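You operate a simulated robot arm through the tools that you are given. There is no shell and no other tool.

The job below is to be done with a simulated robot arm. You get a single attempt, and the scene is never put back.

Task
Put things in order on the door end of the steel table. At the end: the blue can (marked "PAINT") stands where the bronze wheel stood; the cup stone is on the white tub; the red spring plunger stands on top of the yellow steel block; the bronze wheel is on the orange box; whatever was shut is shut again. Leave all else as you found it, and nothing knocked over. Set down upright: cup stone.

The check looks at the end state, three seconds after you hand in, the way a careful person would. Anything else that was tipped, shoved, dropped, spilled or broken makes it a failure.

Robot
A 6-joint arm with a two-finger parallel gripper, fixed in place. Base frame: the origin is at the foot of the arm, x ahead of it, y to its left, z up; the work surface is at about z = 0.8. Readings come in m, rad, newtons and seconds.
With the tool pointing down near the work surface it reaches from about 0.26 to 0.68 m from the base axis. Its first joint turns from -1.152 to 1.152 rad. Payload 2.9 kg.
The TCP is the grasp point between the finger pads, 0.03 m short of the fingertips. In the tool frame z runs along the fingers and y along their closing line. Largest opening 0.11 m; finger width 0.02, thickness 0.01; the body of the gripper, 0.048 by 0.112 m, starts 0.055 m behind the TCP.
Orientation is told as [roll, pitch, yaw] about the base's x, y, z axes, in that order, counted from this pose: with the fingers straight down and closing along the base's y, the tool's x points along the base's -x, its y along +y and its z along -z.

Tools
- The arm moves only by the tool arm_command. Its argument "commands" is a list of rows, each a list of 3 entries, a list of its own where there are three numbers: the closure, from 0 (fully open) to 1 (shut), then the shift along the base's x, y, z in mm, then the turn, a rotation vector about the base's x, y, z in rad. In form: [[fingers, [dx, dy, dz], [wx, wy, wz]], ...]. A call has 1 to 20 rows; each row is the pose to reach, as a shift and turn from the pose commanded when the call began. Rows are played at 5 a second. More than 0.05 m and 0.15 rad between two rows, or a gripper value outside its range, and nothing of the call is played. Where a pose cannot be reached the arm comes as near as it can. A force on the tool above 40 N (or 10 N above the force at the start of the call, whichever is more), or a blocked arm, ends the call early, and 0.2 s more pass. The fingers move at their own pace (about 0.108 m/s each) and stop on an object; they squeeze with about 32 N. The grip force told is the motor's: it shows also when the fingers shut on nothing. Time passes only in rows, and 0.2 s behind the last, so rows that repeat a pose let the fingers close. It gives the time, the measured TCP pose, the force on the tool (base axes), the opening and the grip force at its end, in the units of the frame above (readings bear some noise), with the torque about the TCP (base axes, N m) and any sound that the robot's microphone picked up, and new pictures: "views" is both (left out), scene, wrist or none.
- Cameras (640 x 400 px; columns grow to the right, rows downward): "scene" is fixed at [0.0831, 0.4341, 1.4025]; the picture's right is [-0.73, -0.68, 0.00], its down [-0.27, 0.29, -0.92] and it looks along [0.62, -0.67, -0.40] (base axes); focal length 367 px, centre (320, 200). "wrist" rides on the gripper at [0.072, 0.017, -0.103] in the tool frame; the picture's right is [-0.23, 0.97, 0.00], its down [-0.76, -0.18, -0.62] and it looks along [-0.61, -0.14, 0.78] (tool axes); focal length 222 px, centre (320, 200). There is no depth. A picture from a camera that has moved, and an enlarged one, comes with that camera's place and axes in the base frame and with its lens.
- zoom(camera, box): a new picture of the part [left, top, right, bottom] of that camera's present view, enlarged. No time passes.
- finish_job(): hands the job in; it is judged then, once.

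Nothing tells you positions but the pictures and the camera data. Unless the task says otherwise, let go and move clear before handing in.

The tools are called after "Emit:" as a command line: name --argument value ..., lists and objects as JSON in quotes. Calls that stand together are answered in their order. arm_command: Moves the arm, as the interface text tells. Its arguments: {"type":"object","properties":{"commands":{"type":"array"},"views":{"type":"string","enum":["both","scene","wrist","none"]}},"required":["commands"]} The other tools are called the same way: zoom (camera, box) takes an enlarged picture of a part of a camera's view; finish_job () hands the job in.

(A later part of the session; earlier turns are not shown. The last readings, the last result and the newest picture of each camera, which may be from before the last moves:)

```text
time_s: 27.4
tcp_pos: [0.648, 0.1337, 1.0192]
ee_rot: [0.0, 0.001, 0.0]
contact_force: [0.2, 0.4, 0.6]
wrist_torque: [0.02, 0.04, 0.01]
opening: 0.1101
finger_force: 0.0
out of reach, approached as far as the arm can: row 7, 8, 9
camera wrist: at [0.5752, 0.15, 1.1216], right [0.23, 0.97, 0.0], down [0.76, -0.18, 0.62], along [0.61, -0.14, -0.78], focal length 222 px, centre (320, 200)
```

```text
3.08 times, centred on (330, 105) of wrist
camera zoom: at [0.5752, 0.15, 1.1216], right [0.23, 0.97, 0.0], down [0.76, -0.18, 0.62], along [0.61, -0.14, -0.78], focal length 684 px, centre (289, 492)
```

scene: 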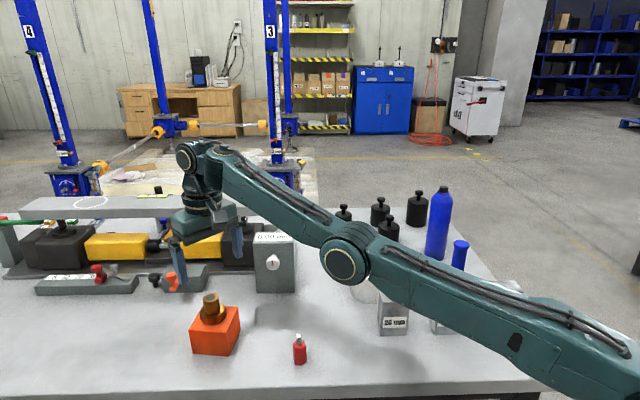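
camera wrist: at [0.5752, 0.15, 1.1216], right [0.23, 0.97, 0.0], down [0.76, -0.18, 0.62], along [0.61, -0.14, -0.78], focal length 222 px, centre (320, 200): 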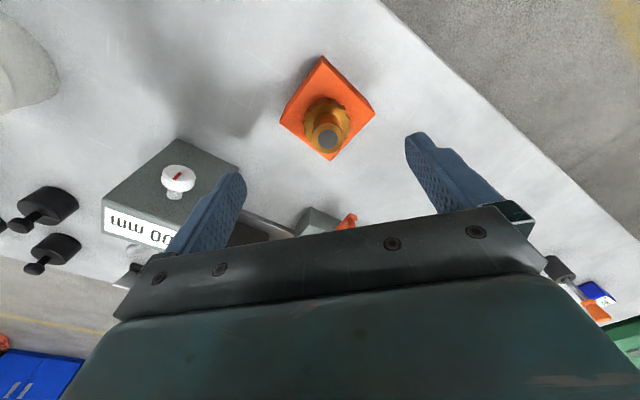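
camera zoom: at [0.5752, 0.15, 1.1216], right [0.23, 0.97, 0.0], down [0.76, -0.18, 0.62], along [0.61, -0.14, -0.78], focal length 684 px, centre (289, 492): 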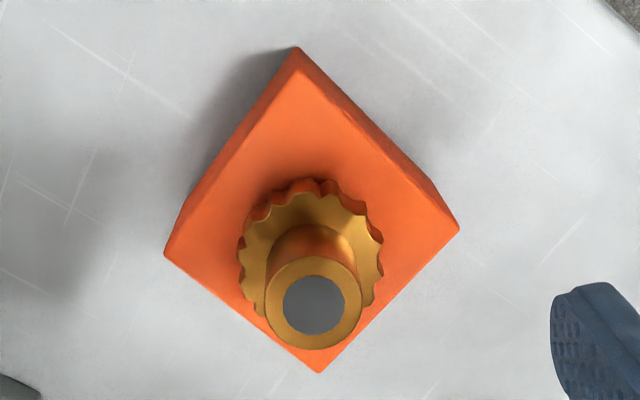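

The wheel stands square on the box. To keep the tall and tippy items safe I'll do the cup stone next (onto the tub), then the can, then the plunger last. I'll move high across to look down on the cup stone near (0.366, -0.40).

Emit:
arm_command --commands '[[0, [-26, -32, 8], [0, 0, -0.098]], [0, [-53, -64, 15], [0, 0, -0.196]], [0, [-79, -97, 23], [0, 0, -0.294]], [0, [-106, -129, 31], [0, 0, -0.392]], [0, [-132, -161, 39], [0, 0, -0.49]], [0, [-159, -193, 46], [0, 0, -0.588]], [0, [-185, -226, 54], [0, 0, -0.686]], [0, [-212, -258, 62], [0, 0, -0.785]], [0, [-224, -298, 59], [0, 0, -0.785]], [0, [-236, -338, 56], [0, 0, -0.785]], [0, [-248, -378, 53], [0, 0, -0.785]], [0, [-260, -418, 51], [0, 0, -0.785]], [0, [-272, -458, 48], [0, 0, -0.785]], [0, [-284, -498, 45], [0, 0, -0.785]], [0, [-296, -538, 42], [0, 0, -0.785]], [0, [-296, -538, 42], [0, 0, -0.785]]]' --views "both"

```text
time_s: 30.8
tcp_pos: [0.3539, -0.4027, 1.0587]
ee_rot: [0.0, 0.0, -0.786]
contact_force: [0.5, 0.0, 0.0]
wrist_torque: [0.01, -0.01, -0.01]
opening: 0.11
finger_force: 0.0
camera wrist: at [0.3139, -0.3398, 1.1621], right [0.85, 0.53, 0.0], down [0.41, -0.66, 0.62], along [0.33, -0.53, -0.78], focal length 222 px, centre (320, 200)
```

scene: 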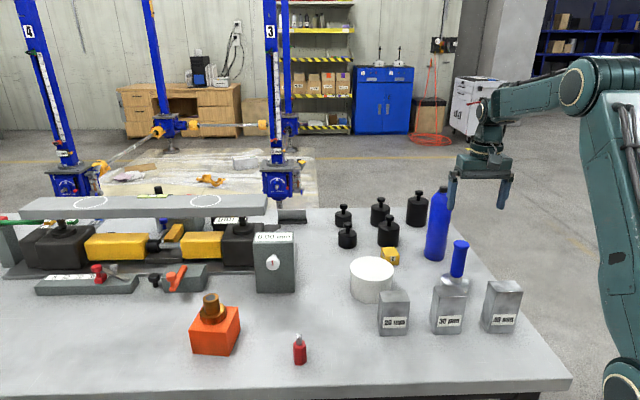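
wrist: 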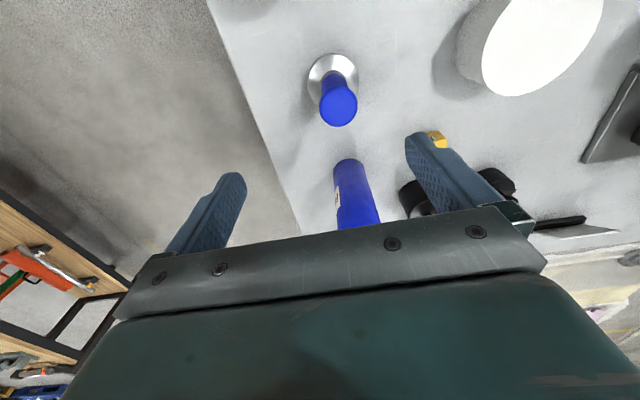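

I see the handle just ahead of the gripper, and the can with its label behind it. I'll zoom to measure both.

Emit:
zoom --camera "wrist" --box '[280, 40, 400, 140]'

Emit:
zoom --camera "wrist" --box '[300, 140, 400, 240]'

Emit:
zoom --camera "scene" --box '[410, 180, 500, 280]'

```text
4.00 times, centred on (340, 90) of wrist
camera zoom: at [0.3139, -0.3398, 1.1621], right [0.85, 0.53, 0.0], down [0.41, -0.66, 0.62], along [0.33, -0.53, -0.78], focal length 888 px, centre (240, 640)
```

zoom: 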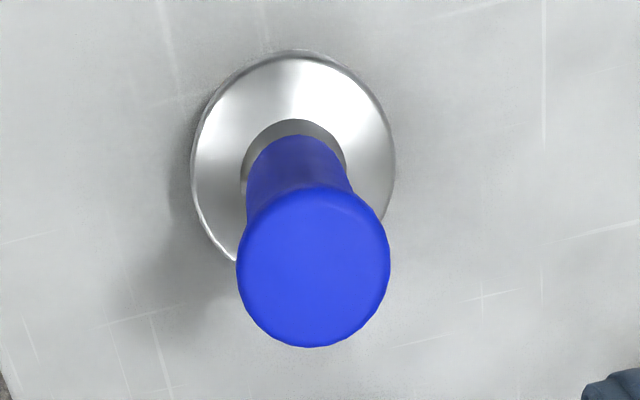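

```text
4.00 times, centred on (350, 190) of wrist
camera zoom: at [0.3139, -0.3398, 1.1621], right [0.85, 0.53, 0.0], down [0.41, -0.66, 0.62], along [0.33, -0.53, -0.78], focal length 888 px, centre (200, 240)
```

zoom: 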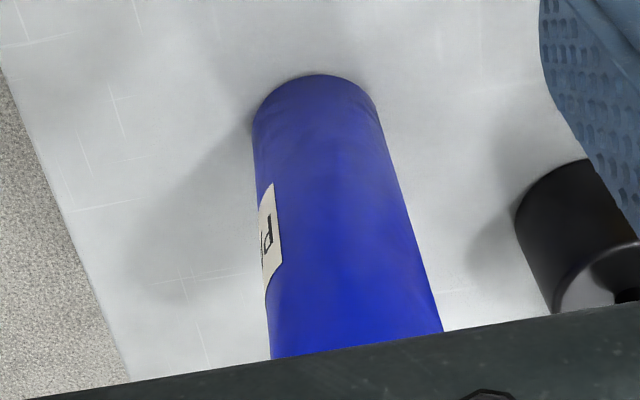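

```text
4.00 times, centred on (455, 230) of scene
camera zoom: at [0.0831, 0.434, 1.4025], right [-0.73, -0.68, 0.0], down [-0.27, 0.29, -0.92], along [0.62, -0.67, -0.4], focal length 1470 px, centre (-220, 80)
```

zoom: 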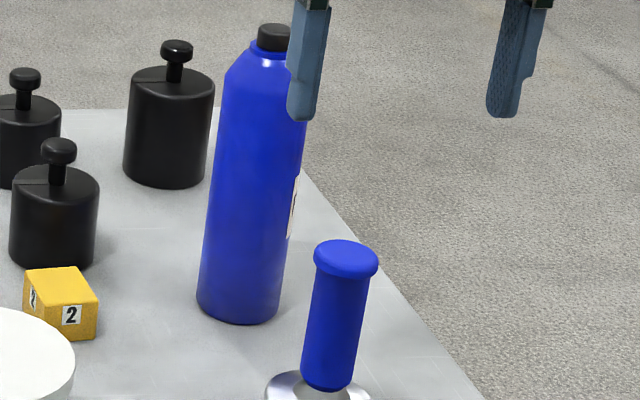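

The can's white label with a "P" is visible, so it is the PAINT can. The cup stone's axis is near (0.363, -0.384) with its handle top at z ≈ 0.94. I'll centre over it and come partly down to check alignment.

Emit:
arm_command --commands '[[0, [5, 10, -15], [0, 0, 0]], [0, [9, 18, -40], [0, 0, 0]], [0, [9, 18, -60], [0, 0, 0]], [0, [9, 18, -60], [0, 0, 0]]]' --views "both"

Emit:
zoom --camera "wrist" --box '[260, 60, 380, 180]'

```text
time_s: 31.8
tcp_pos: [0.3622, -0.3853, 1.0002]
ee_rot: [0.0, -0.001, -0.786]
contact_force: [-0.5, 0.0, 0.1]
wrist_torque: [-0.03, 0.02, -0.01]
opening: 0.11
finger_force: 0.0
camera wrist: at [0.322, -0.3226, 1.1031], right [0.85, 0.53, 0.0], down [0.41, -0.66, 0.62], along [0.33, -0.53, -0.78], focal length 222 px, centre (320, 200)
```

scene: 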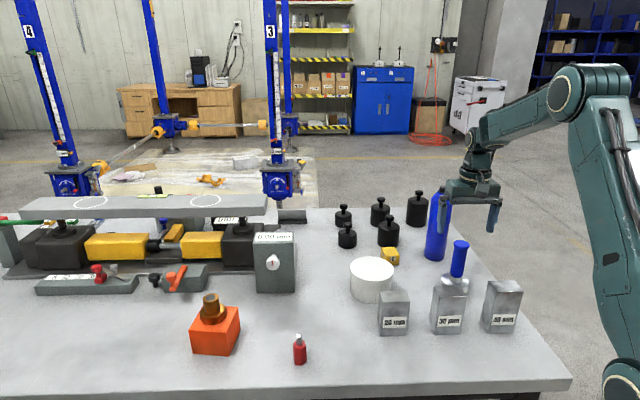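
wrist: 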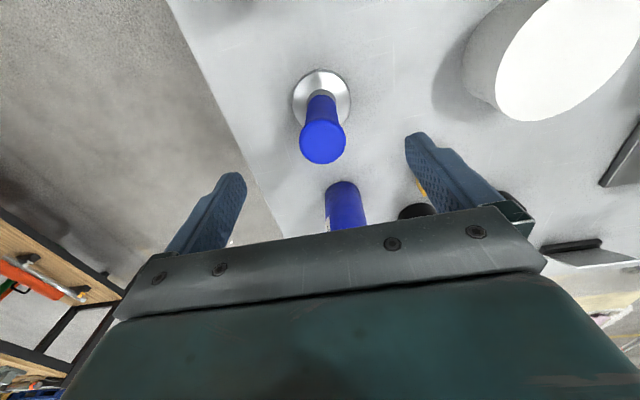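

```text
3.33 times, centred on (320, 120) of wrist
camera zoom: at [0.322, -0.3226, 1.1031], right [0.85, 0.53, 0.0], down [0.41, -0.66, 0.62], along [0.33, -0.53, -0.78], focal length 740 px, centre (320, 467)
```

zoom: 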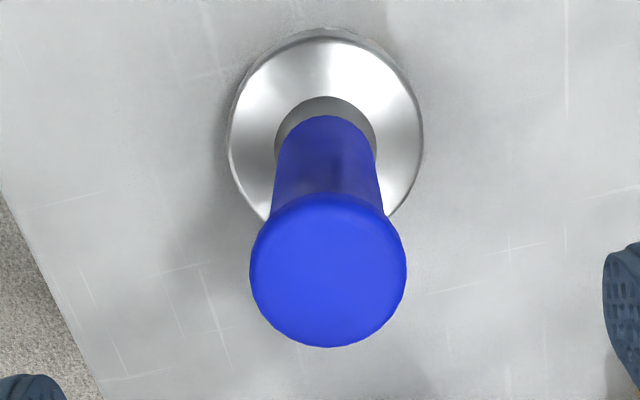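

The handle is nearly centred, about 2 to 3 mm off. I'll correct that and come down so the pads meet the handle's cap, then close.

Emit:
arm_command --commands '[[0, [1, 3, -30], [0, 0, 0]], [0, [1, 3, -55], [0, 0, 0]], [0, [1, 3, -75], [0, 0, 0]], [0, [1, 3, -75], [0, 0, 0]]]' --views "wrist"

Emit:
arm_command --commands '[[1, [0, 0, 0], [0, 0, 0]], [1, [0, 0, 0], [0, 0, 0]], [1, [0, 0, 0], [0, 0, 0]], [1, [0, 0, 0], [0, 0, 0]], [1, [0, 0, 0], [0, 0, 0]]]' --views "both"

```text
time_s: 32.8
tcp_pos: [0.3634, -0.3836, 0.9258]
ee_rot: [0.001, -0.001, -0.786]
contact_force: [0.2, 0.9, -0.4]
wrist_torque: [-0.04, -0.04, 0.01]
opening: 0.1099
finger_force: 0.0
camera wrist: at [0.3233, -0.3203, 1.029], right [0.85, 0.53, 0.0], down [0.41, -0.66, 0.62], along [0.33, -0.53, -0.78], focal length 222 px, centre (320, 200)
```

wrist: 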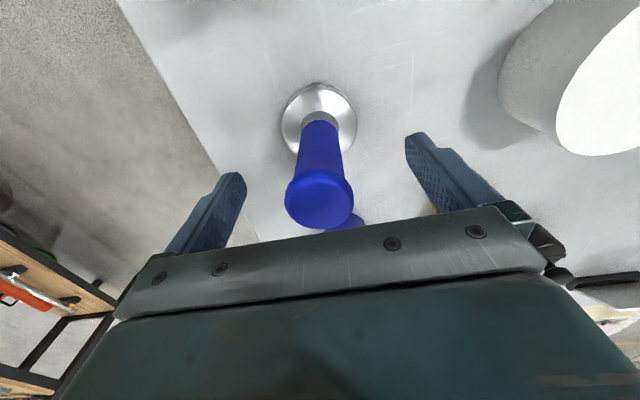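

```text
time_s: 34.0
tcp_pos: [0.3629, -0.3836, 0.926]
ee_rot: [0.0, 0.0, -0.786]
contact_force: [-2.9, -2.4, 0.5]
wrist_torque: [-0.12, -0.02, -0.03]
opening: 0.0375
finger_force: 31.9
camera wrist: at [0.3233, -0.3205, 1.0294], right [0.85, 0.53, 0.0], down [0.41, -0.66, 0.62], along [0.33, -0.53, -0.78], focal length 222 px, centre (320, 200)
```

scene: 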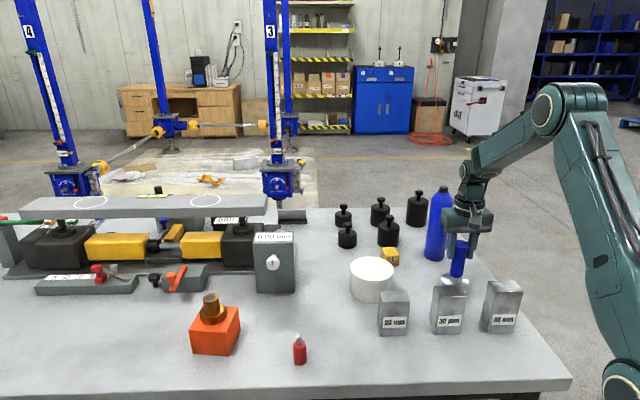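
wrist: 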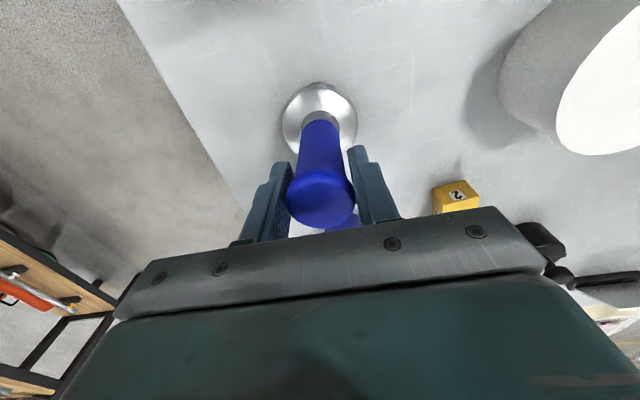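

The cap is gripped at 37.5 mm. I'll raise it a few millimetres slowly and check that the weight comes up without slipping.

Emit:
arm_command --commands '[[1, [0, 0, 2], [0, 0, 0]], [1, [0, 0, 4], [0, 0, 0]], [1, [0, 0, 7], [0, 0, 0]], [1, [0, 0, 10], [0, 0, 0]], [1, [0, 0, 10], [0, 0, 0]]]' --views "both"

Emit:
zoom --camera "scene" --box '[410, 180, 500, 320]'

```text
time_s: 35.2
tcp_pos: [0.3629, -0.3836, 0.9362]
ee_rot: [0.0, 0.001, -0.785]
contact_force: [-0.5, 0.3, -10.7]
wrist_torque: [0.02, 0.01, -0.01]
opening: 0.0377
finger_force: 31.9
camera wrist: at [0.323, -0.3198, 1.0394], right [0.85, 0.53, 0.0], down [0.41, -0.66, 0.62], along [0.33, -0.53, -0.78], focal length 222 px, centre (320, 200)
```

scene: 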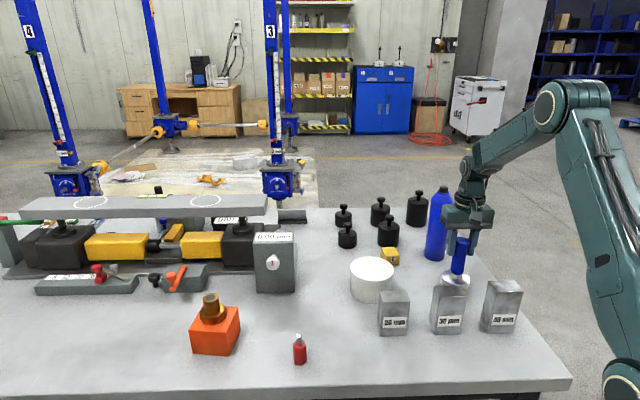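
wrist: 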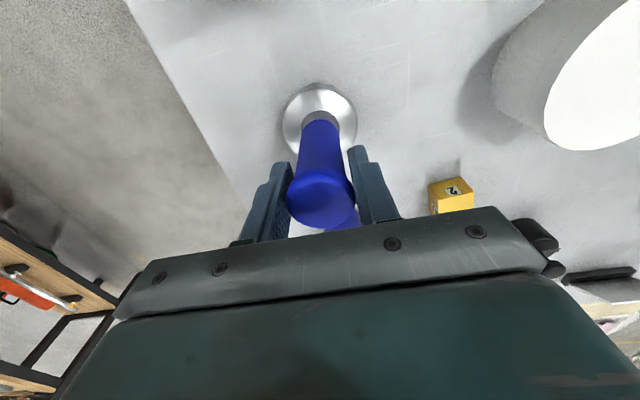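

```text
2.86 times, centred on (455, 250) of scene
camera zoom: at [0.0832, 0.4339, 1.4026], right [-0.73, -0.68, 0.0], down [-0.27, 0.29, -0.92], along [0.62, -0.67, -0.4], focal length 1050 px, centre (-66, 57)
```

zoom: 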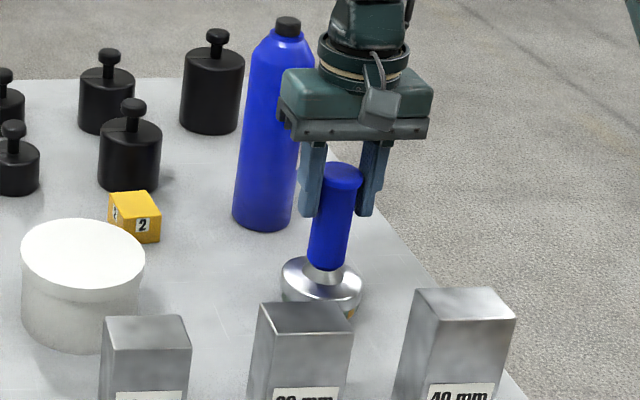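

The cup stone is held (about 11 N) and hangs upright. I'll raise it until its base clears the tub, carry it over to about (0.513, -0.224), and check.

Emit:
arm_command --commands '[[1, [0, 0, 15], [0, 0, 0]], [1, [0, 0, 35], [0, 0, 0]], [1, [0, 0, 60], [0, 0, 0]], [1, [0, 0, 85], [0, 0, 0]], [1, [5, 5, 97], [0, 0, 0]], [1, [18, 19, 97], [0, 0, 0]], [1, [36, 38, 97], [0, 0, 0]], [1, [55, 58, 97], [0, 0, 0]], [1, [75, 79, 97], [0, 0, 0]], [1, [95, 101, 97], [0, 0, 0]], [1, [114, 121, 97], [0, 0, 0]], [1, [130, 139, 97], [0, 0, 0]], [1, [143, 152, 97], [0, 0, 0]], [1, [150, 160, 97], [0, 0, 0]], [1, [150, 160, 97], [0, 0, 0]]]' --views "both"

Emit:
zoom --camera "scene" --box '[320, 180, 440, 320]'

Emit:
zoom --camera "wrist" --box '[220, 30, 420, 240]'

```text
time_s: 38.4
tcp_pos: [0.514, -0.2234, 1.0323]
ee_rot: [0.0, -0.001, -0.785]
contact_force: [-0.3, 0.4, -11.0]
wrist_torque: [0.02, 0.03, 0.02]
opening: 0.0378
finger_force: 31.7
camera wrist: at [0.4729, -0.1599, 1.1355], right [0.85, 0.53, 0.0], down [0.41, -0.66, 0.62], along [0.33, -0.53, -0.78], focal length 222 px, centre (320, 200)
```

scene: 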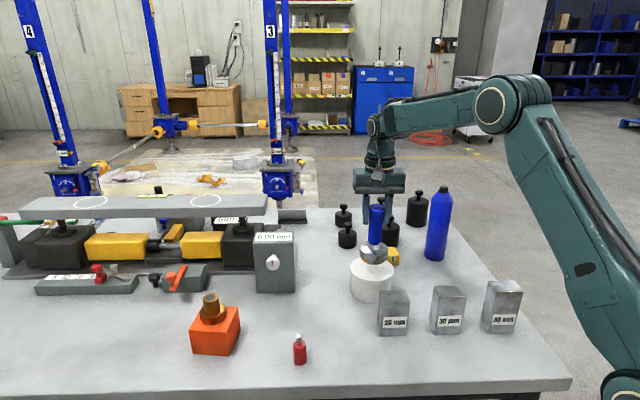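
wrist: 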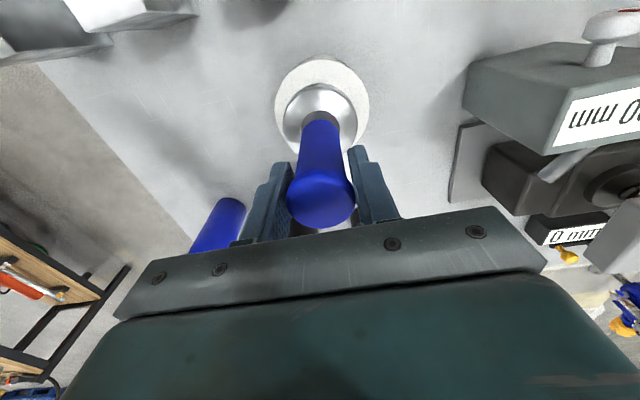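

```text
2.86 times, centred on (380, 250) of scene
camera zoom: at [0.0832, 0.434, 1.4026], right [-0.73, -0.68, 0.0], down [-0.27, 0.29, -0.92], along [0.62, -0.67, -0.4], focal length 1050 px, centre (149, 57)
```

zoom: 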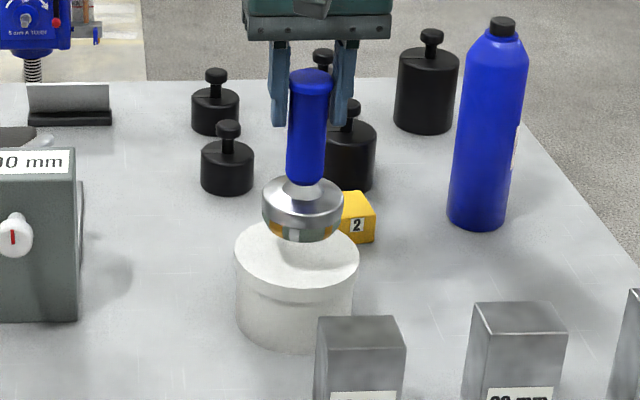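

```text
1.90 times, centred on (320, 135) of wrist
camera zoom: at [0.4729, -0.1599, 1.1355], right [0.85, 0.53, 0.0], down [0.41, -0.66, 0.62], along [0.33, -0.53, -0.78], focal length 423 px, centre (320, 324)
```

zoom: 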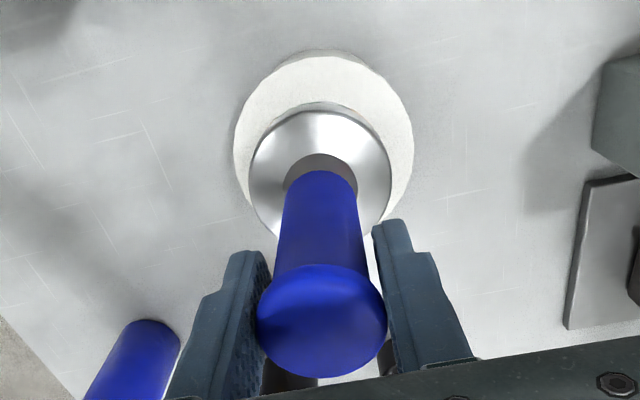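

The stone is centred over the lid to within a couple of millimetres and hangs upright. I'll lower it, slowing for contact.

Emit:
arm_command --commands '[[1, [0, 0, -8], [0, 0, 0]], [1, [0, 0, -16], [0, 0, 0]], [1, [0, 0, -22], [0, 0, 0]], [1, [0, 0, -26], [0, 0, 0]], [1, [0, 0, -26], [0, 0, 0]]]' --views "none"

Emit:
arm_command --commands '[[1, [0, 0, -1], [0, 0, 0]], [1, [0, 0, -2], [0, 0, 0]], [1, [0, 0, -3], [0, 0, 0]], [1, [0, 0, -3], [0, 0, 0]]]' --views "scene"

Emit:
zoom --camera "scene" --box '[320, 180, 440, 320]'

```text
time_s: 39.6
tcp_pos: [0.5151, -0.2224, 1.0066]
ee_rot: [0.0, 0.0, -0.786]
contact_force: [-0.1, 0.5, -10.4]
wrist_torque: [0.0, 0.02, 0.0]
opening: 0.0374
finger_force: 31.9
```

```text
time_s: 40.6
tcp_pos: [0.5134, -0.2226, 1.0041]
ee_rot: [-0.001, -0.002, -0.786]
contact_force: [-0.2, 0.3, -10.8]
wrist_torque: [0.02, 0.02, -0.01]
opening: 0.0375
finger_force: 32.2
```

scene: 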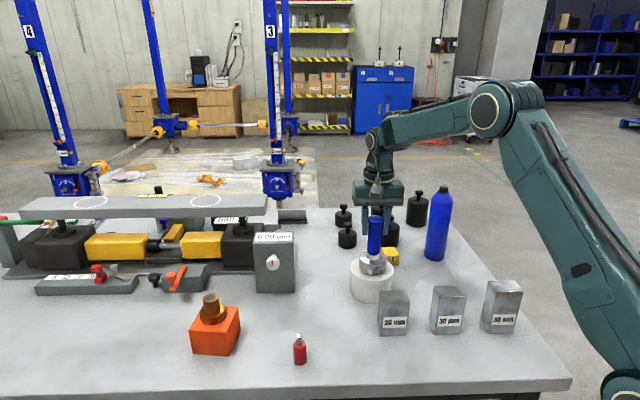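

```text
2.86 times, centred on (380, 250) of scene
camera zoom: at [0.0832, 0.434, 1.4026], right [-0.73, -0.68, 0.0], down [-0.27, 0.29, -0.92], along [0.62, -0.67, -0.4], focal length 1050 px, centre (149, 57)
```

zoom: 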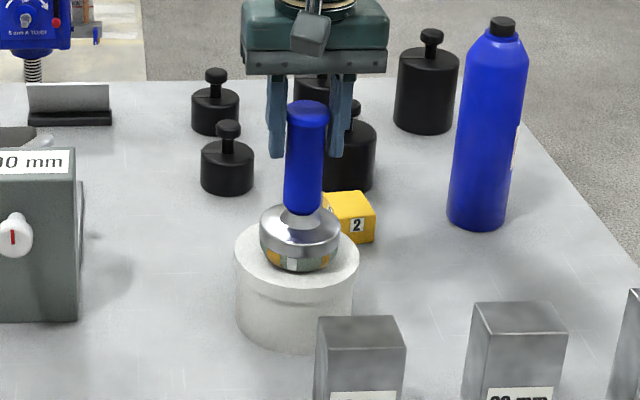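

Still hanging free at z = 1.004. I'll keep stepping down by a millimetre at a time.

Emit:
arm_command --commands '[[1, [0, 0, -1], [0, 0, 0]], [1, [0, 0, -2], [0, 0, 0]], [1, [0, 0, -2], [0, 0, 0]]]' --views "none"

Emit:
arm_command --commands '[[1, [0, 0, -1], [0, 0, 0]], [1, [0, 0, -1], [0, 0, 0]], [1, [0, 0, -1], [0, 0, 0]]]' --views "none"

```text
time_s: 41.4
tcp_pos: [0.5133, -0.2226, 1.0006]
ee_rot: [0.001, -0.001, -0.786]
contact_force: [-0.7, -0.4, -10.0]
wrist_torque: [0.01, 0.03, 0.01]
opening: 0.0375
finger_force: 32.4
```

```text
time_s: 42.2
tcp_pos: [0.5124, -0.2223, 1.0004]
ee_rot: [0.0, -0.001, -0.785]
contact_force: [-0.4, 0.2, -10.3]
wrist_torque: [0.03, -0.02, 0.03]
opening: 0.0376
finger_force: 32.1
```

Emit:
arm_command --commands '[[1, [0, 0, -1], [0, 0, 0]], [1, [0, 0, -1], [0, 0, 0]], [1, [0, 0, -1], [0, 0, 0]]]' --views "none"

Emit:
zoom --camera "scene" --box '[340, 210, 410, 310]'

```text
time_s: 43.0
tcp_pos: [0.5144, -0.223, 0.9998]
ee_rot: [0.002, 0.0, -0.785]
contact_force: [-0.4, 0.0, -10.3]
wrist_torque: [0.02, 0.05, -0.03]
opening: 0.0376
finger_force: 32.1
```

```text
4.00 times, centred on (375, 260) of scene
camera zoom: at [0.0832, 0.434, 1.4026], right [-0.73, -0.68, 0.0], down [-0.27, 0.29, -0.92], along [0.62, -0.67, -0.4], focal length 1470 px, centre (100, -40)
```

zoom: 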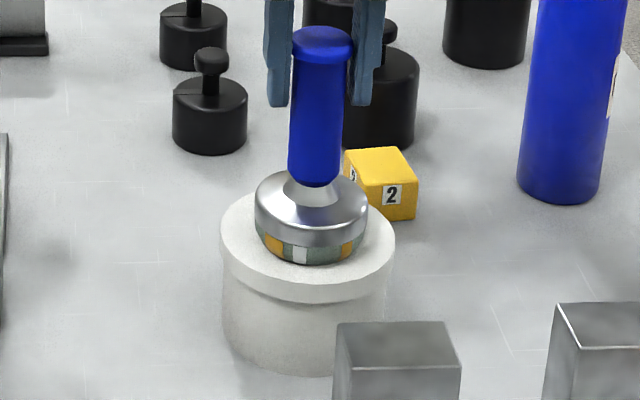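

It looks almost touching. Continuing down in single millimetres.

Emit:
arm_command --commands '[[1, [0, 0, -1], [0, 0, 0]], [1, [0, 0, -1], [0, 0, 0]]]' --views "none"

Emit:
arm_command --commands '[[1, [0, 0, -1], [0, 0, 0]], [1, [0, 0, -1], [0, 0, 0]]]' --views "none"

```text
time_s: 43.6
tcp_pos: [0.5129, -0.2227, 0.9998]
ee_rot: [0.0, 0.0, -0.786]
contact_force: [-0.4, 0.3, -9.5]
wrist_torque: [0.06, 0.0, 0.0]
opening: 0.0374
finger_force: 31.7
```

```text
time_s: 44.2
tcp_pos: [0.5129, -0.2232, 0.9975]
ee_rot: [-0.001, -0.002, -0.785]
contact_force: [-1.3, 2.1, -1.1]
wrist_torque: [0.52, 0.1, 0.05]
opening: 0.0374
finger_force: 31.4
```

The base is now on the lid, with most of the weight carried. I'll press half a millimetre further to seat it.

Emit:
arm_command --commands '[[1, [0, 0, -0.7], [0, 0, 0]], [1, [0, 0, -0.7], [0, 0, 0]]]' --views "scene"

Emit:
zoom --camera "scene" --box '[340, 210, 410, 310]'

```text
time_s: 44.8
tcp_pos: [0.5137, -0.2229, 0.9995]
ee_rot: [-0.001, -0.002, -0.785]
contact_force: [-2.0, 1.2, 8.0]
wrist_torque: [0.26, 0.32, 0.06]
opening: 0.0375
finger_force: 32.0
```

scene: 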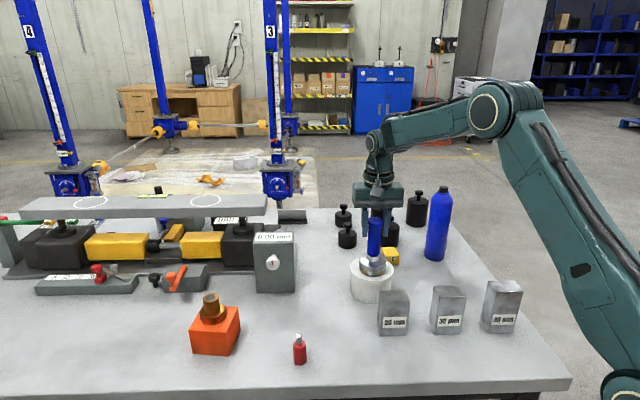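

```text
4.00 times, centred on (375, 260) of scene
camera zoom: at [0.0829, 0.4342, 1.4025], right [-0.73, -0.68, 0.0], down [-0.27, 0.29, -0.92], along [0.62, -0.67, -0.4], focal length 1470 px, centre (100, -40)
```

zoom: 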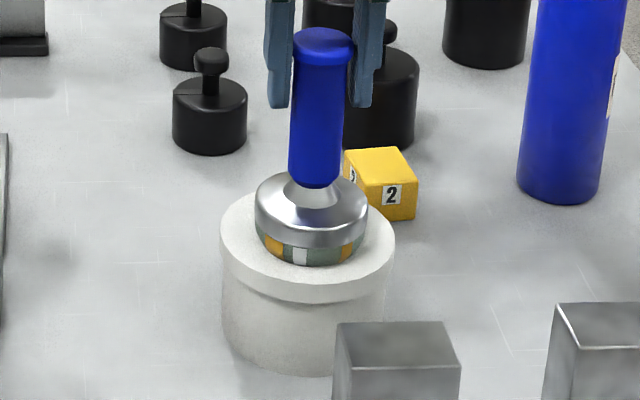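

The stone is seated on the lid. I'll open the fingers and rise straight up.

Emit:
arm_command --commands '[[0.5, [0, 0, 0], [0, 0, 0]], [0.3, [0, 0, 0], [0, 0, 0]], [0.2, [0, 0, 0], [0, 0, 0]], [0.2, [0, 0, 0], [0, 0, 0]], [0.2, [0, 0, 20], [0, 0, 0]], [0.2, [0, 0, 55], [0, 0, 0]], [0.2, [0, 0, 95], [0, 0, 0]], [0.1, [0, 0, 110], [0, 0, 0]], [0, [0, 0, 110], [0, 0, 0]]]' --views "both"

Emit:
zoom --camera "scene" --box '[340, 200, 420, 310]'

Emit:
zoom --camera "wrist" --box '[220, 30, 420, 240]'

```text
time_s: 46.8
tcp_pos: [0.5128, -0.2231, 1.1074]
ee_rot: [0.001, 0.0, -0.784]
contact_force: [-0.8, -0.2, -1.2]
wrist_torque: [-0.02, 0.0, -0.02]
opening: 0.1099
finger_force: 0.2
camera wrist: at [0.4729, -0.1597, 1.2113], right [0.85, 0.53, 0.0], down [0.41, -0.66, 0.62], along [0.33, -0.53, -0.78], focal length 222 px, centre (320, 200)
```

scene: 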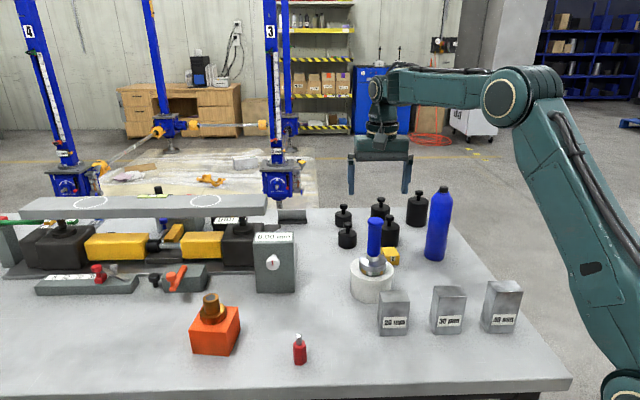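
wrist: 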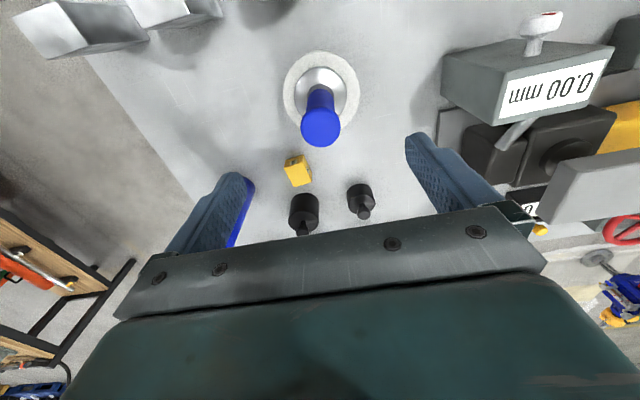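

```text
3.64 times, centred on (380, 255) of scene
camera zoom: at [0.0831, 0.4341, 1.4025], right [-0.73, -0.68, 0.0], down [-0.27, 0.29, -0.92], along [0.62, -0.67, -0.4], focal length 1336 px, centre (102, 0)
```

zoom: 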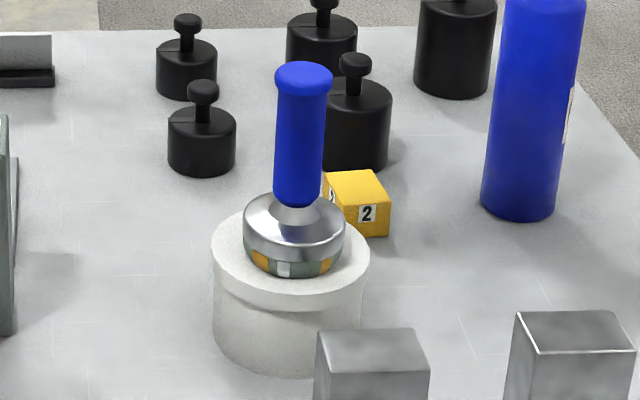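

```text
1.90 times, centred on (320, 135) of wrist
camera zoom: at [0.4729, -0.1597, 1.2113], right [0.85, 0.53, 0.0], down [0.41, -0.66, 0.62], along [0.33, -0.53, -0.78], focal length 423 px, centre (320, 324)
```

zoom: 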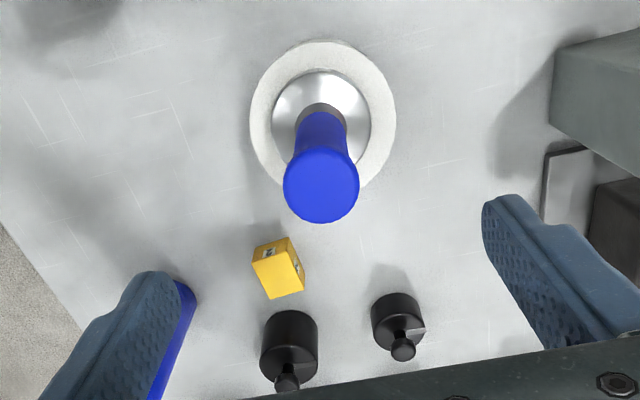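

The cup stone stands upright and central on the lid. Next is the tall can near (0.478, -0.500), which is at the edge of reach, so I'll grip it from the side with a tilted gripper. First I'll move inward and tilt in free air.

Emit:
arm_command --commands '[[0, [-25, -25, 0], [0, 0, 0]], [0, [-55, -55, 0], [0, 0, 0]], [0, [-85, -85, 0], [0, 0, -0.01]], [0, [-115, -115, 0], [0, 0, -0.023]], [0, [-140, -140, 0], [0, 0, -0.023]], [0, [-153, -153, 0], [0, 0, -0.023]], [0, [-153, -153, 0], [0, 0, -0.023]]]' --views "none"

Emit:
arm_command --commands '[[0, [0, 0, 0], [-0.095, -0.09, 0]], [0, [0, 0, 0], [-0.189, -0.181, 0]], [0, [0, 0, 0], [-0.284, -0.271, 0]], [0, [0, 0, 0], [-0.379, -0.362, 0]], [0, [0, 0, 0], [-0.473, -0.452, 0]], [0, [0, 0, 0], [-0.568, -0.543, 0]], [0, [0, 0, 0], [-0.663, -0.633, 0]], [0, [0, 0, 0], [-0.757, -0.7235, 0]], [0, [0, 0, 0], [-0.757, -0.7235, 0]]]' --views "both"

```text
time_s: 48.4
tcp_pos: [0.3593, -0.3753, 1.1081]
ee_rot: [-0.001, 0.001, -0.808]
contact_force: [-0.7, 0.5, 0.0]
wrist_torque: [0.02, -0.01, -0.01]
opening: 0.1101
finger_force: 0.1
```

```text
time_s: 50.4
tcp_pos: [0.3595, -0.376, 1.1074]
ee_rot: [-0.001, -1.047, -0.809]
contact_force: [1.0, 0.2, -0.3]
wrist_torque: [-0.02, 0.02, 0.02]
opening: 0.1102
finger_force: 0.1
camera wrist: at [0.2842, -0.2735, 1.0956], right [0.78, 0.59, 0.2], down [-0.24, -0.01, 0.97], along [0.58, -0.81, 0.14], focal length 222 px, centre (320, 200)
```

scene: 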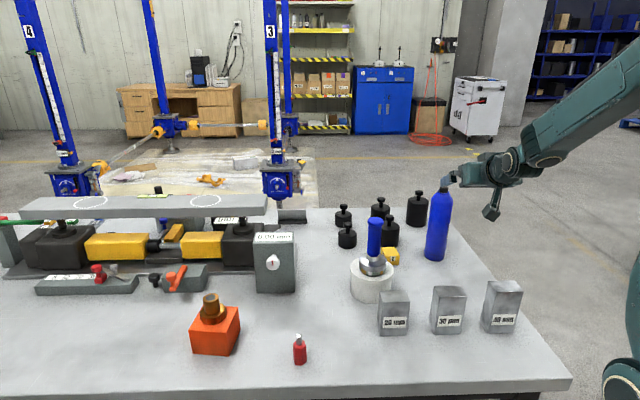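
wrist: 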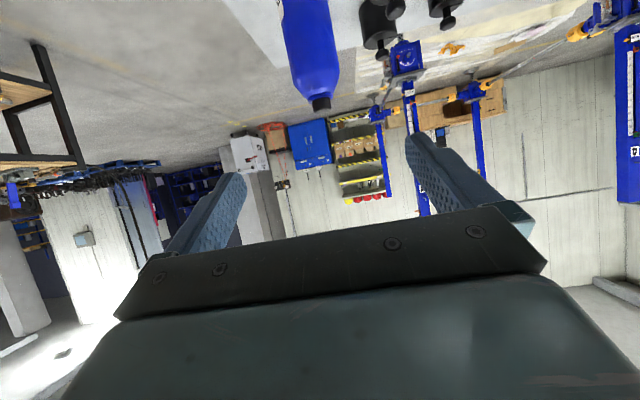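

The gripper is tilted 60° outward with free space around it, and the can's cap appears where I expected. I'll zoom to check the can's line before descending.

Emit:
zoom --camera "wrist" --box '[250, 0, 390, 120]'

Emit:
zoom --camera "scene" --box '[400, 130, 540, 280]'

```text
3.33 times, centred on (320, 60) of wrist
camera zoom: at [0.2842, -0.2735, 1.0956], right [0.78, 0.59, 0.2], down [-0.24, -0.01, 0.97], along [0.58, -0.81, 0.14], focal length 740 px, centre (320, 667)
```

zoom: 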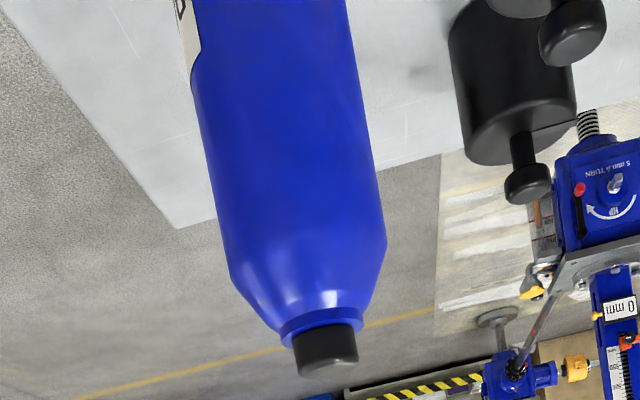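

```text
2.67 times, centred on (470, 205) of scene
camera zoom: at [0.0831, 0.4341, 1.4025], right [-0.73, -0.68, 0.0], down [-0.27, 0.29, -0.92], along [0.62, -0.67, -0.4], focal length 980 px, centre (-80, 187)
```

zoom: 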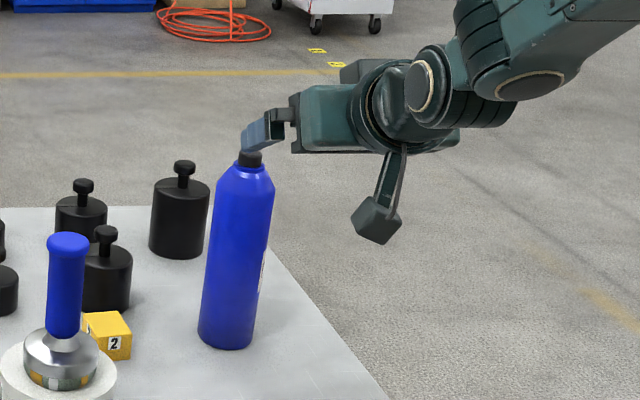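

The can's axis is near (0.479, -0.501) and its straight wall runs up to z ≈ 0.98. I'll move outward a little at this height, then descend to z ≈ 0.905 in front of it with open fingers.

Emit:
arm_command --commands '[[0, [24, -25, 0], [0, 0, 0]], [0, [48, -51, -5], [0, 0, 0]], [0, [48, -51, -45], [0, 0, 0]], [0, [48, -51, -85], [0, 0, 0]], [0, [48, -51, -125], [0, 0, 0]], [0, [48, -51, -165], [0, 0, 0]], [0, [48, -51, -190], [0, 0, 0]], [0, [48, -51, -202], [0, 0, 0]], [0, [48, -51, -202], [0, 0, 0]]]' --views "both"

Emit:
zoom --camera "wrist" --box '[200, 60, 440, 240]'

Emit:
zoom --camera "scene" --box '[400, 170, 540, 340]'

```text
time_s: 52.4
tcp_pos: [0.4081, -0.427, 0.9057]
ee_rot: [-0.001, -1.048, -0.809]
contact_force: [-0.5, -0.2, 0.8]
wrist_torque: [0.05, -0.01, 0.01]
opening: 0.1102
finger_force: 0.0
camera wrist: at [0.333, -0.3244, 0.8938], right [0.78, 0.59, 0.2], down [-0.24, -0.01, 0.97], along [0.58, -0.81, 0.13], focal length 222 px, centre (320, 200)
```

scene: 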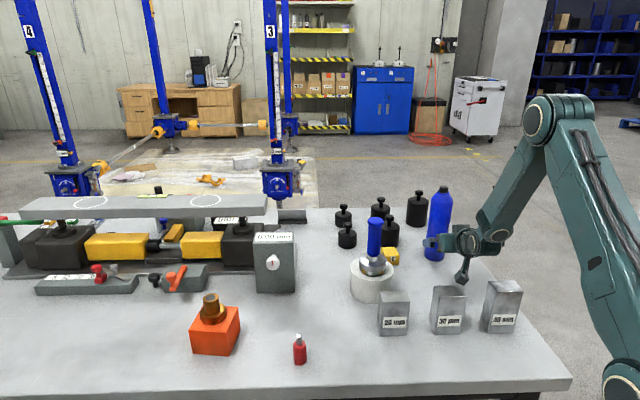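
wrist: 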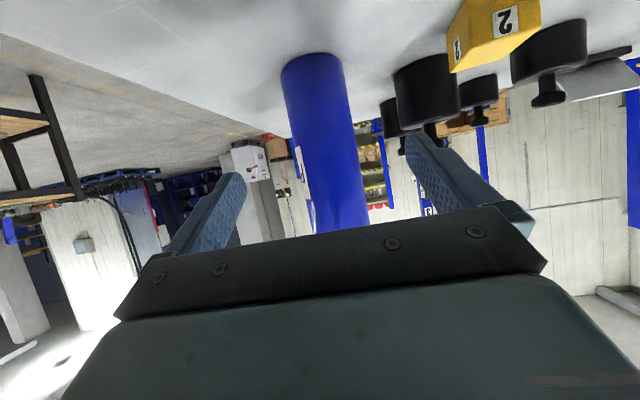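

```text
2.22 times, centred on (320, 150) of wrist
camera zoom: at [0.333, -0.3244, 0.8938], right [0.78, 0.59, 0.2], down [-0.24, -0.01, 0.97], along [0.58, -0.81, 0.13], focal length 494 px, centre (320, 311)
```

zoom: 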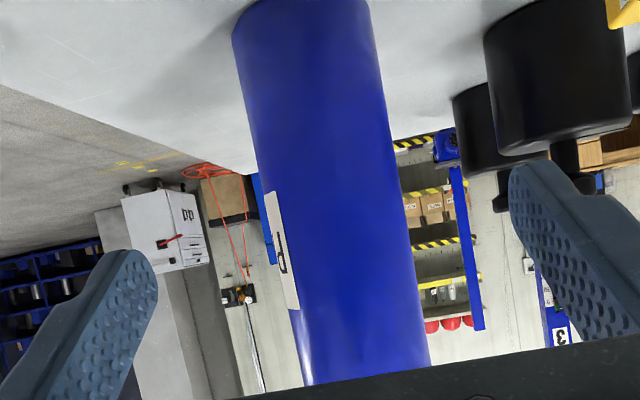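

```text
2.35 times, centred on (470, 255) of scene
camera zoom: at [0.0831, 0.4341, 1.4025], right [-0.73, -0.68, 0.0], down [-0.27, 0.29, -0.92], along [0.62, -0.67, -0.4], focal length 864 px, centre (-33, 71)
```

zoom: 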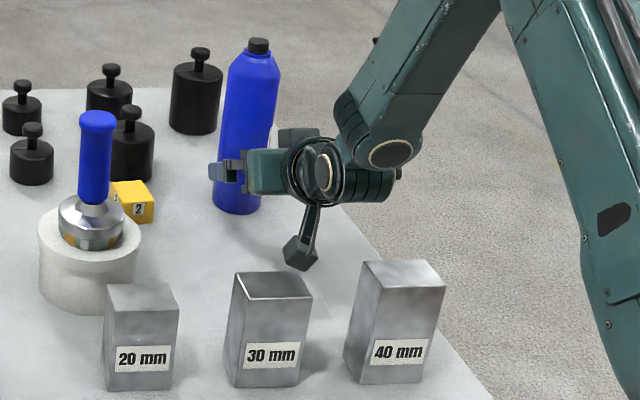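

The can is centred between the open fingers. I'll slide radially outward about 100 mm so the can sits at the grasp point.

Emit:
arm_command --commands '[[0, [14, -14.5, 0], [0, 0, 0]], [0, [31, -32.5, 0], [0, 0, 0]], [0, [48, -50.5, 0], [0, 0, 0]], [0, [60, -63, 0], [0, 0, 0]], [0, [69, -72.3, 0], [0, 0, 0]], [0, [69, -72.3, 0], [0, 0, 0]]]' --views "both"

Emit:
zoom --camera "wrist" --box '[200, 60, 440, 240]'

Emit:
zoom --camera "scene" --box '[400, 170, 540, 340]'

```text
time_s: 53.8
tcp_pos: [0.4766, -0.4999, 0.9044]
ee_rot: [0.0, -1.047, -0.808]
contact_force: [-0.5, 0.5, 1.1]
wrist_torque: [-0.01, -0.05, 0.01]
opening: 0.1101
finger_force: 0.0
camera wrist: at [0.4013, -0.3972, 0.8931], right [0.78, 0.59, 0.2], down [-0.24, -0.01, 0.97], along [0.58, -0.81, 0.13], focal length 222 px, centre (320, 200)
```

scene: 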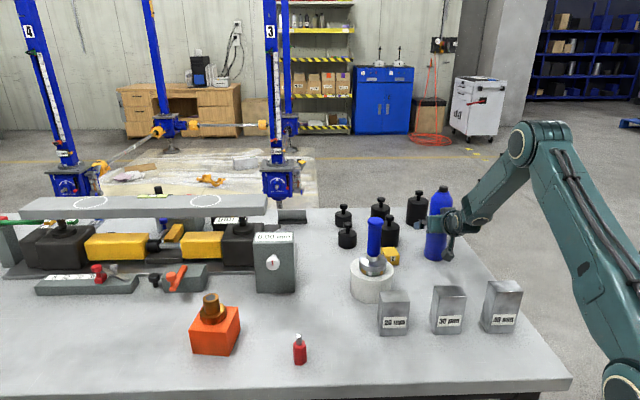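
wrist: 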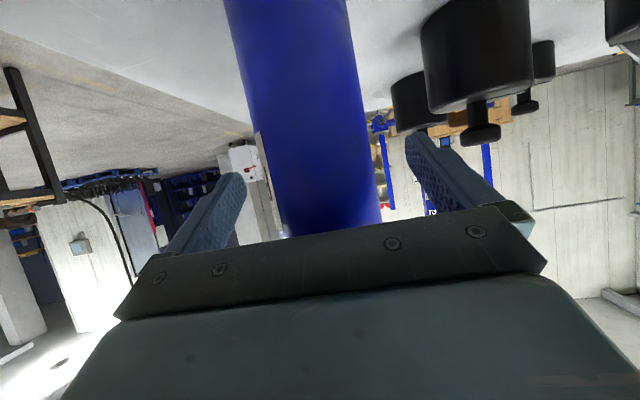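

```text
2.22 times, centred on (320, 150) of wrist
camera zoom: at [0.4013, -0.3972, 0.8931], right [0.78, 0.59, 0.2], down [-0.24, -0.01, 0.97], along [0.58, -0.81, 0.13], focal length 494 px, centre (320, 311)
```

zoom: 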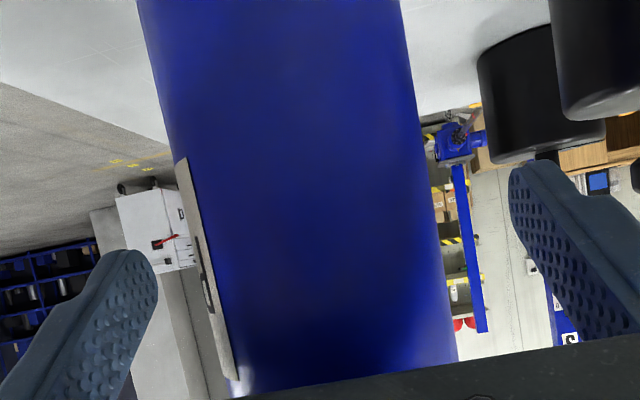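

```text
2.35 times, centred on (470, 255) of scene
camera zoom: at [0.0831, 0.4341, 1.4025], right [-0.73, -0.68, 0.0], down [-0.27, 0.29, -0.92], along [0.62, -0.67, -0.4], focal length 864 px, centre (-33, 71)
```

zoom: 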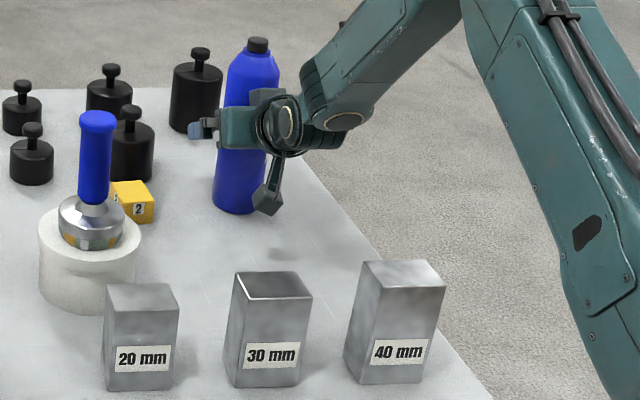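

The can is in place between the fingers, about 2 mm to one side. I'll nudge by a millimetre or so and close.

Emit:
arm_command --commands '[[0, [1.2, 1.1, 0], [0, 0, 0]], [1, [1.2, 1.1, 0], [0, 0, 0]], [1, [1.2, 1.1, 0], [0, 0, 0]], [1, [1.2, 1.1, 0], [0, 0, 0]], [1, [1.2, 1.1, 0], [0, 0, 0]], [1, [1.2, 1.1, 0], [0, 0, 0]]]' --views "none"

Emit:
arm_command --commands '[[1, [0, 0, 2], [0, 0, 0]], [1, [0, 0, 4], [0, 0, 0]], [1, [0, 0, 7], [0, 0, 0]], [1, [0, 0, 10], [0, 0, 0]], [1, [0, 0, 10], [0, 0, 0]]]' --views "both"

Emit:
zoom --camera "scene" --box '[400, 170, 520, 290]'

```text
time_s: 55.2
tcp_pos: [0.478, -0.4981, 0.9046]
ee_rot: [0.0, -1.046, -0.808]
contact_force: [-0.5, -0.5, -0.1]
wrist_torque: [-0.09, 0.01, 0.0]
opening: 0.0592
finger_force: 32.1
```

```text
time_s: 56.4
tcp_pos: [0.4778, -0.4987, 0.9148]
ee_rot: [0.001, -1.047, -0.806]
contact_force: [-0.9, -0.7, -3.9]
wrist_torque: [-0.01, -0.01, 0.05]
opening: 0.0593
finger_force: 31.6
camera wrist: at [0.4033, -0.3961, 0.9039], right [0.78, 0.59, 0.2], down [-0.24, -0.01, 0.97], along [0.58, -0.81, 0.13], focal length 222 px, centre (320, 200)
```

scene: 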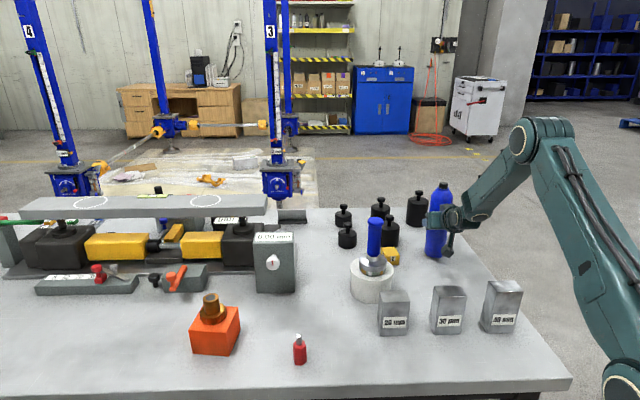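
wrist: 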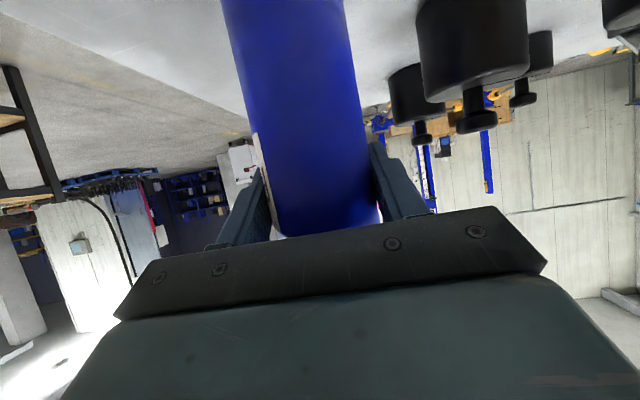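

```text
3.33 times, centred on (460, 230) of scene
camera zoom: at [0.0831, 0.434, 1.4026], right [-0.73, -0.68, 0.0], down [-0.27, 0.29, -0.92], along [0.62, -0.67, -0.4], focal length 1225 px, centre (-147, 100)
```

zoom: 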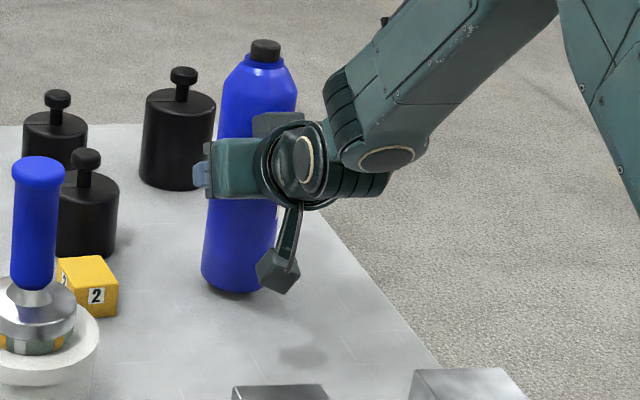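

The can hangs upright in the grip, about 4 N and not slipping. I'll lift it until its bottom is well above the blocks, then pull it straight inward past the gap left by the stone.

Emit:
arm_command --commands '[[1, [0, 0, 12], [0, 0, 0]], [1, [0, 0, 35], [0, 0, 0]], [1, [0, 0, 65], [0, 0, 0]], [1, [0, 0, 95], [0, 0, 0]], [1, [0, 0, 115], [0, 0, 0]], [1, [-10.4, 10.8, 115], [0, 0, 0]], [1, [-29.8, 31, 115], [0, 0, 0]], [1, [-49.8, 52, 115], [0, 0, 0]], [1, [-69.9, 72.9, 115], [0, 0, 0]], [1, [-89.9, 93.9, 115], [0, 0, 0]], [1, [-110, 114.8, 115], [0, 0, 0]], [1, [-130.1, 135.7, 115], [0, 0, 0]], [1, [-148.8, 155.2, 115], [0, 0, 0]], [1, [-159.7, 166.6, 115], [0, 0, 0]], [1, [-159.7, 166.6, 115], [0, 0, 0]]]' --views "both"

```text
time_s: 59.6
tcp_pos: [0.3182, -0.3321, 1.0299]
ee_rot: [0.0, -1.048, -0.806]
contact_force: [-0.3, -0.2, -4.1]
wrist_torque: [0.01, 0.04, 0.02]
opening: 0.0592
finger_force: 31.5
camera wrist: at [0.2432, -0.23, 1.0186], right [0.78, 0.59, 0.2], down [-0.24, -0.01, 0.97], along [0.58, -0.81, 0.13], focal length 222 px, centre (320, 200)
```

scene: 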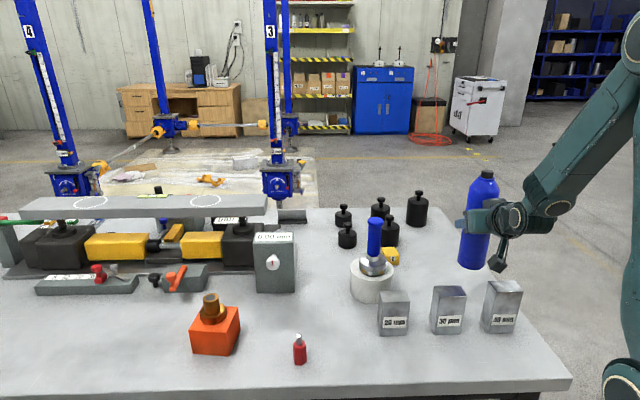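
wrist: 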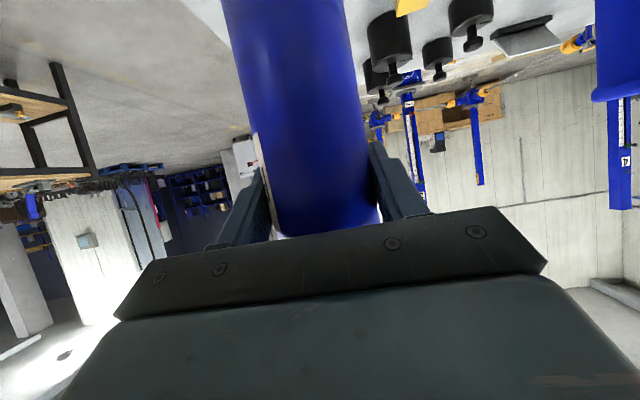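

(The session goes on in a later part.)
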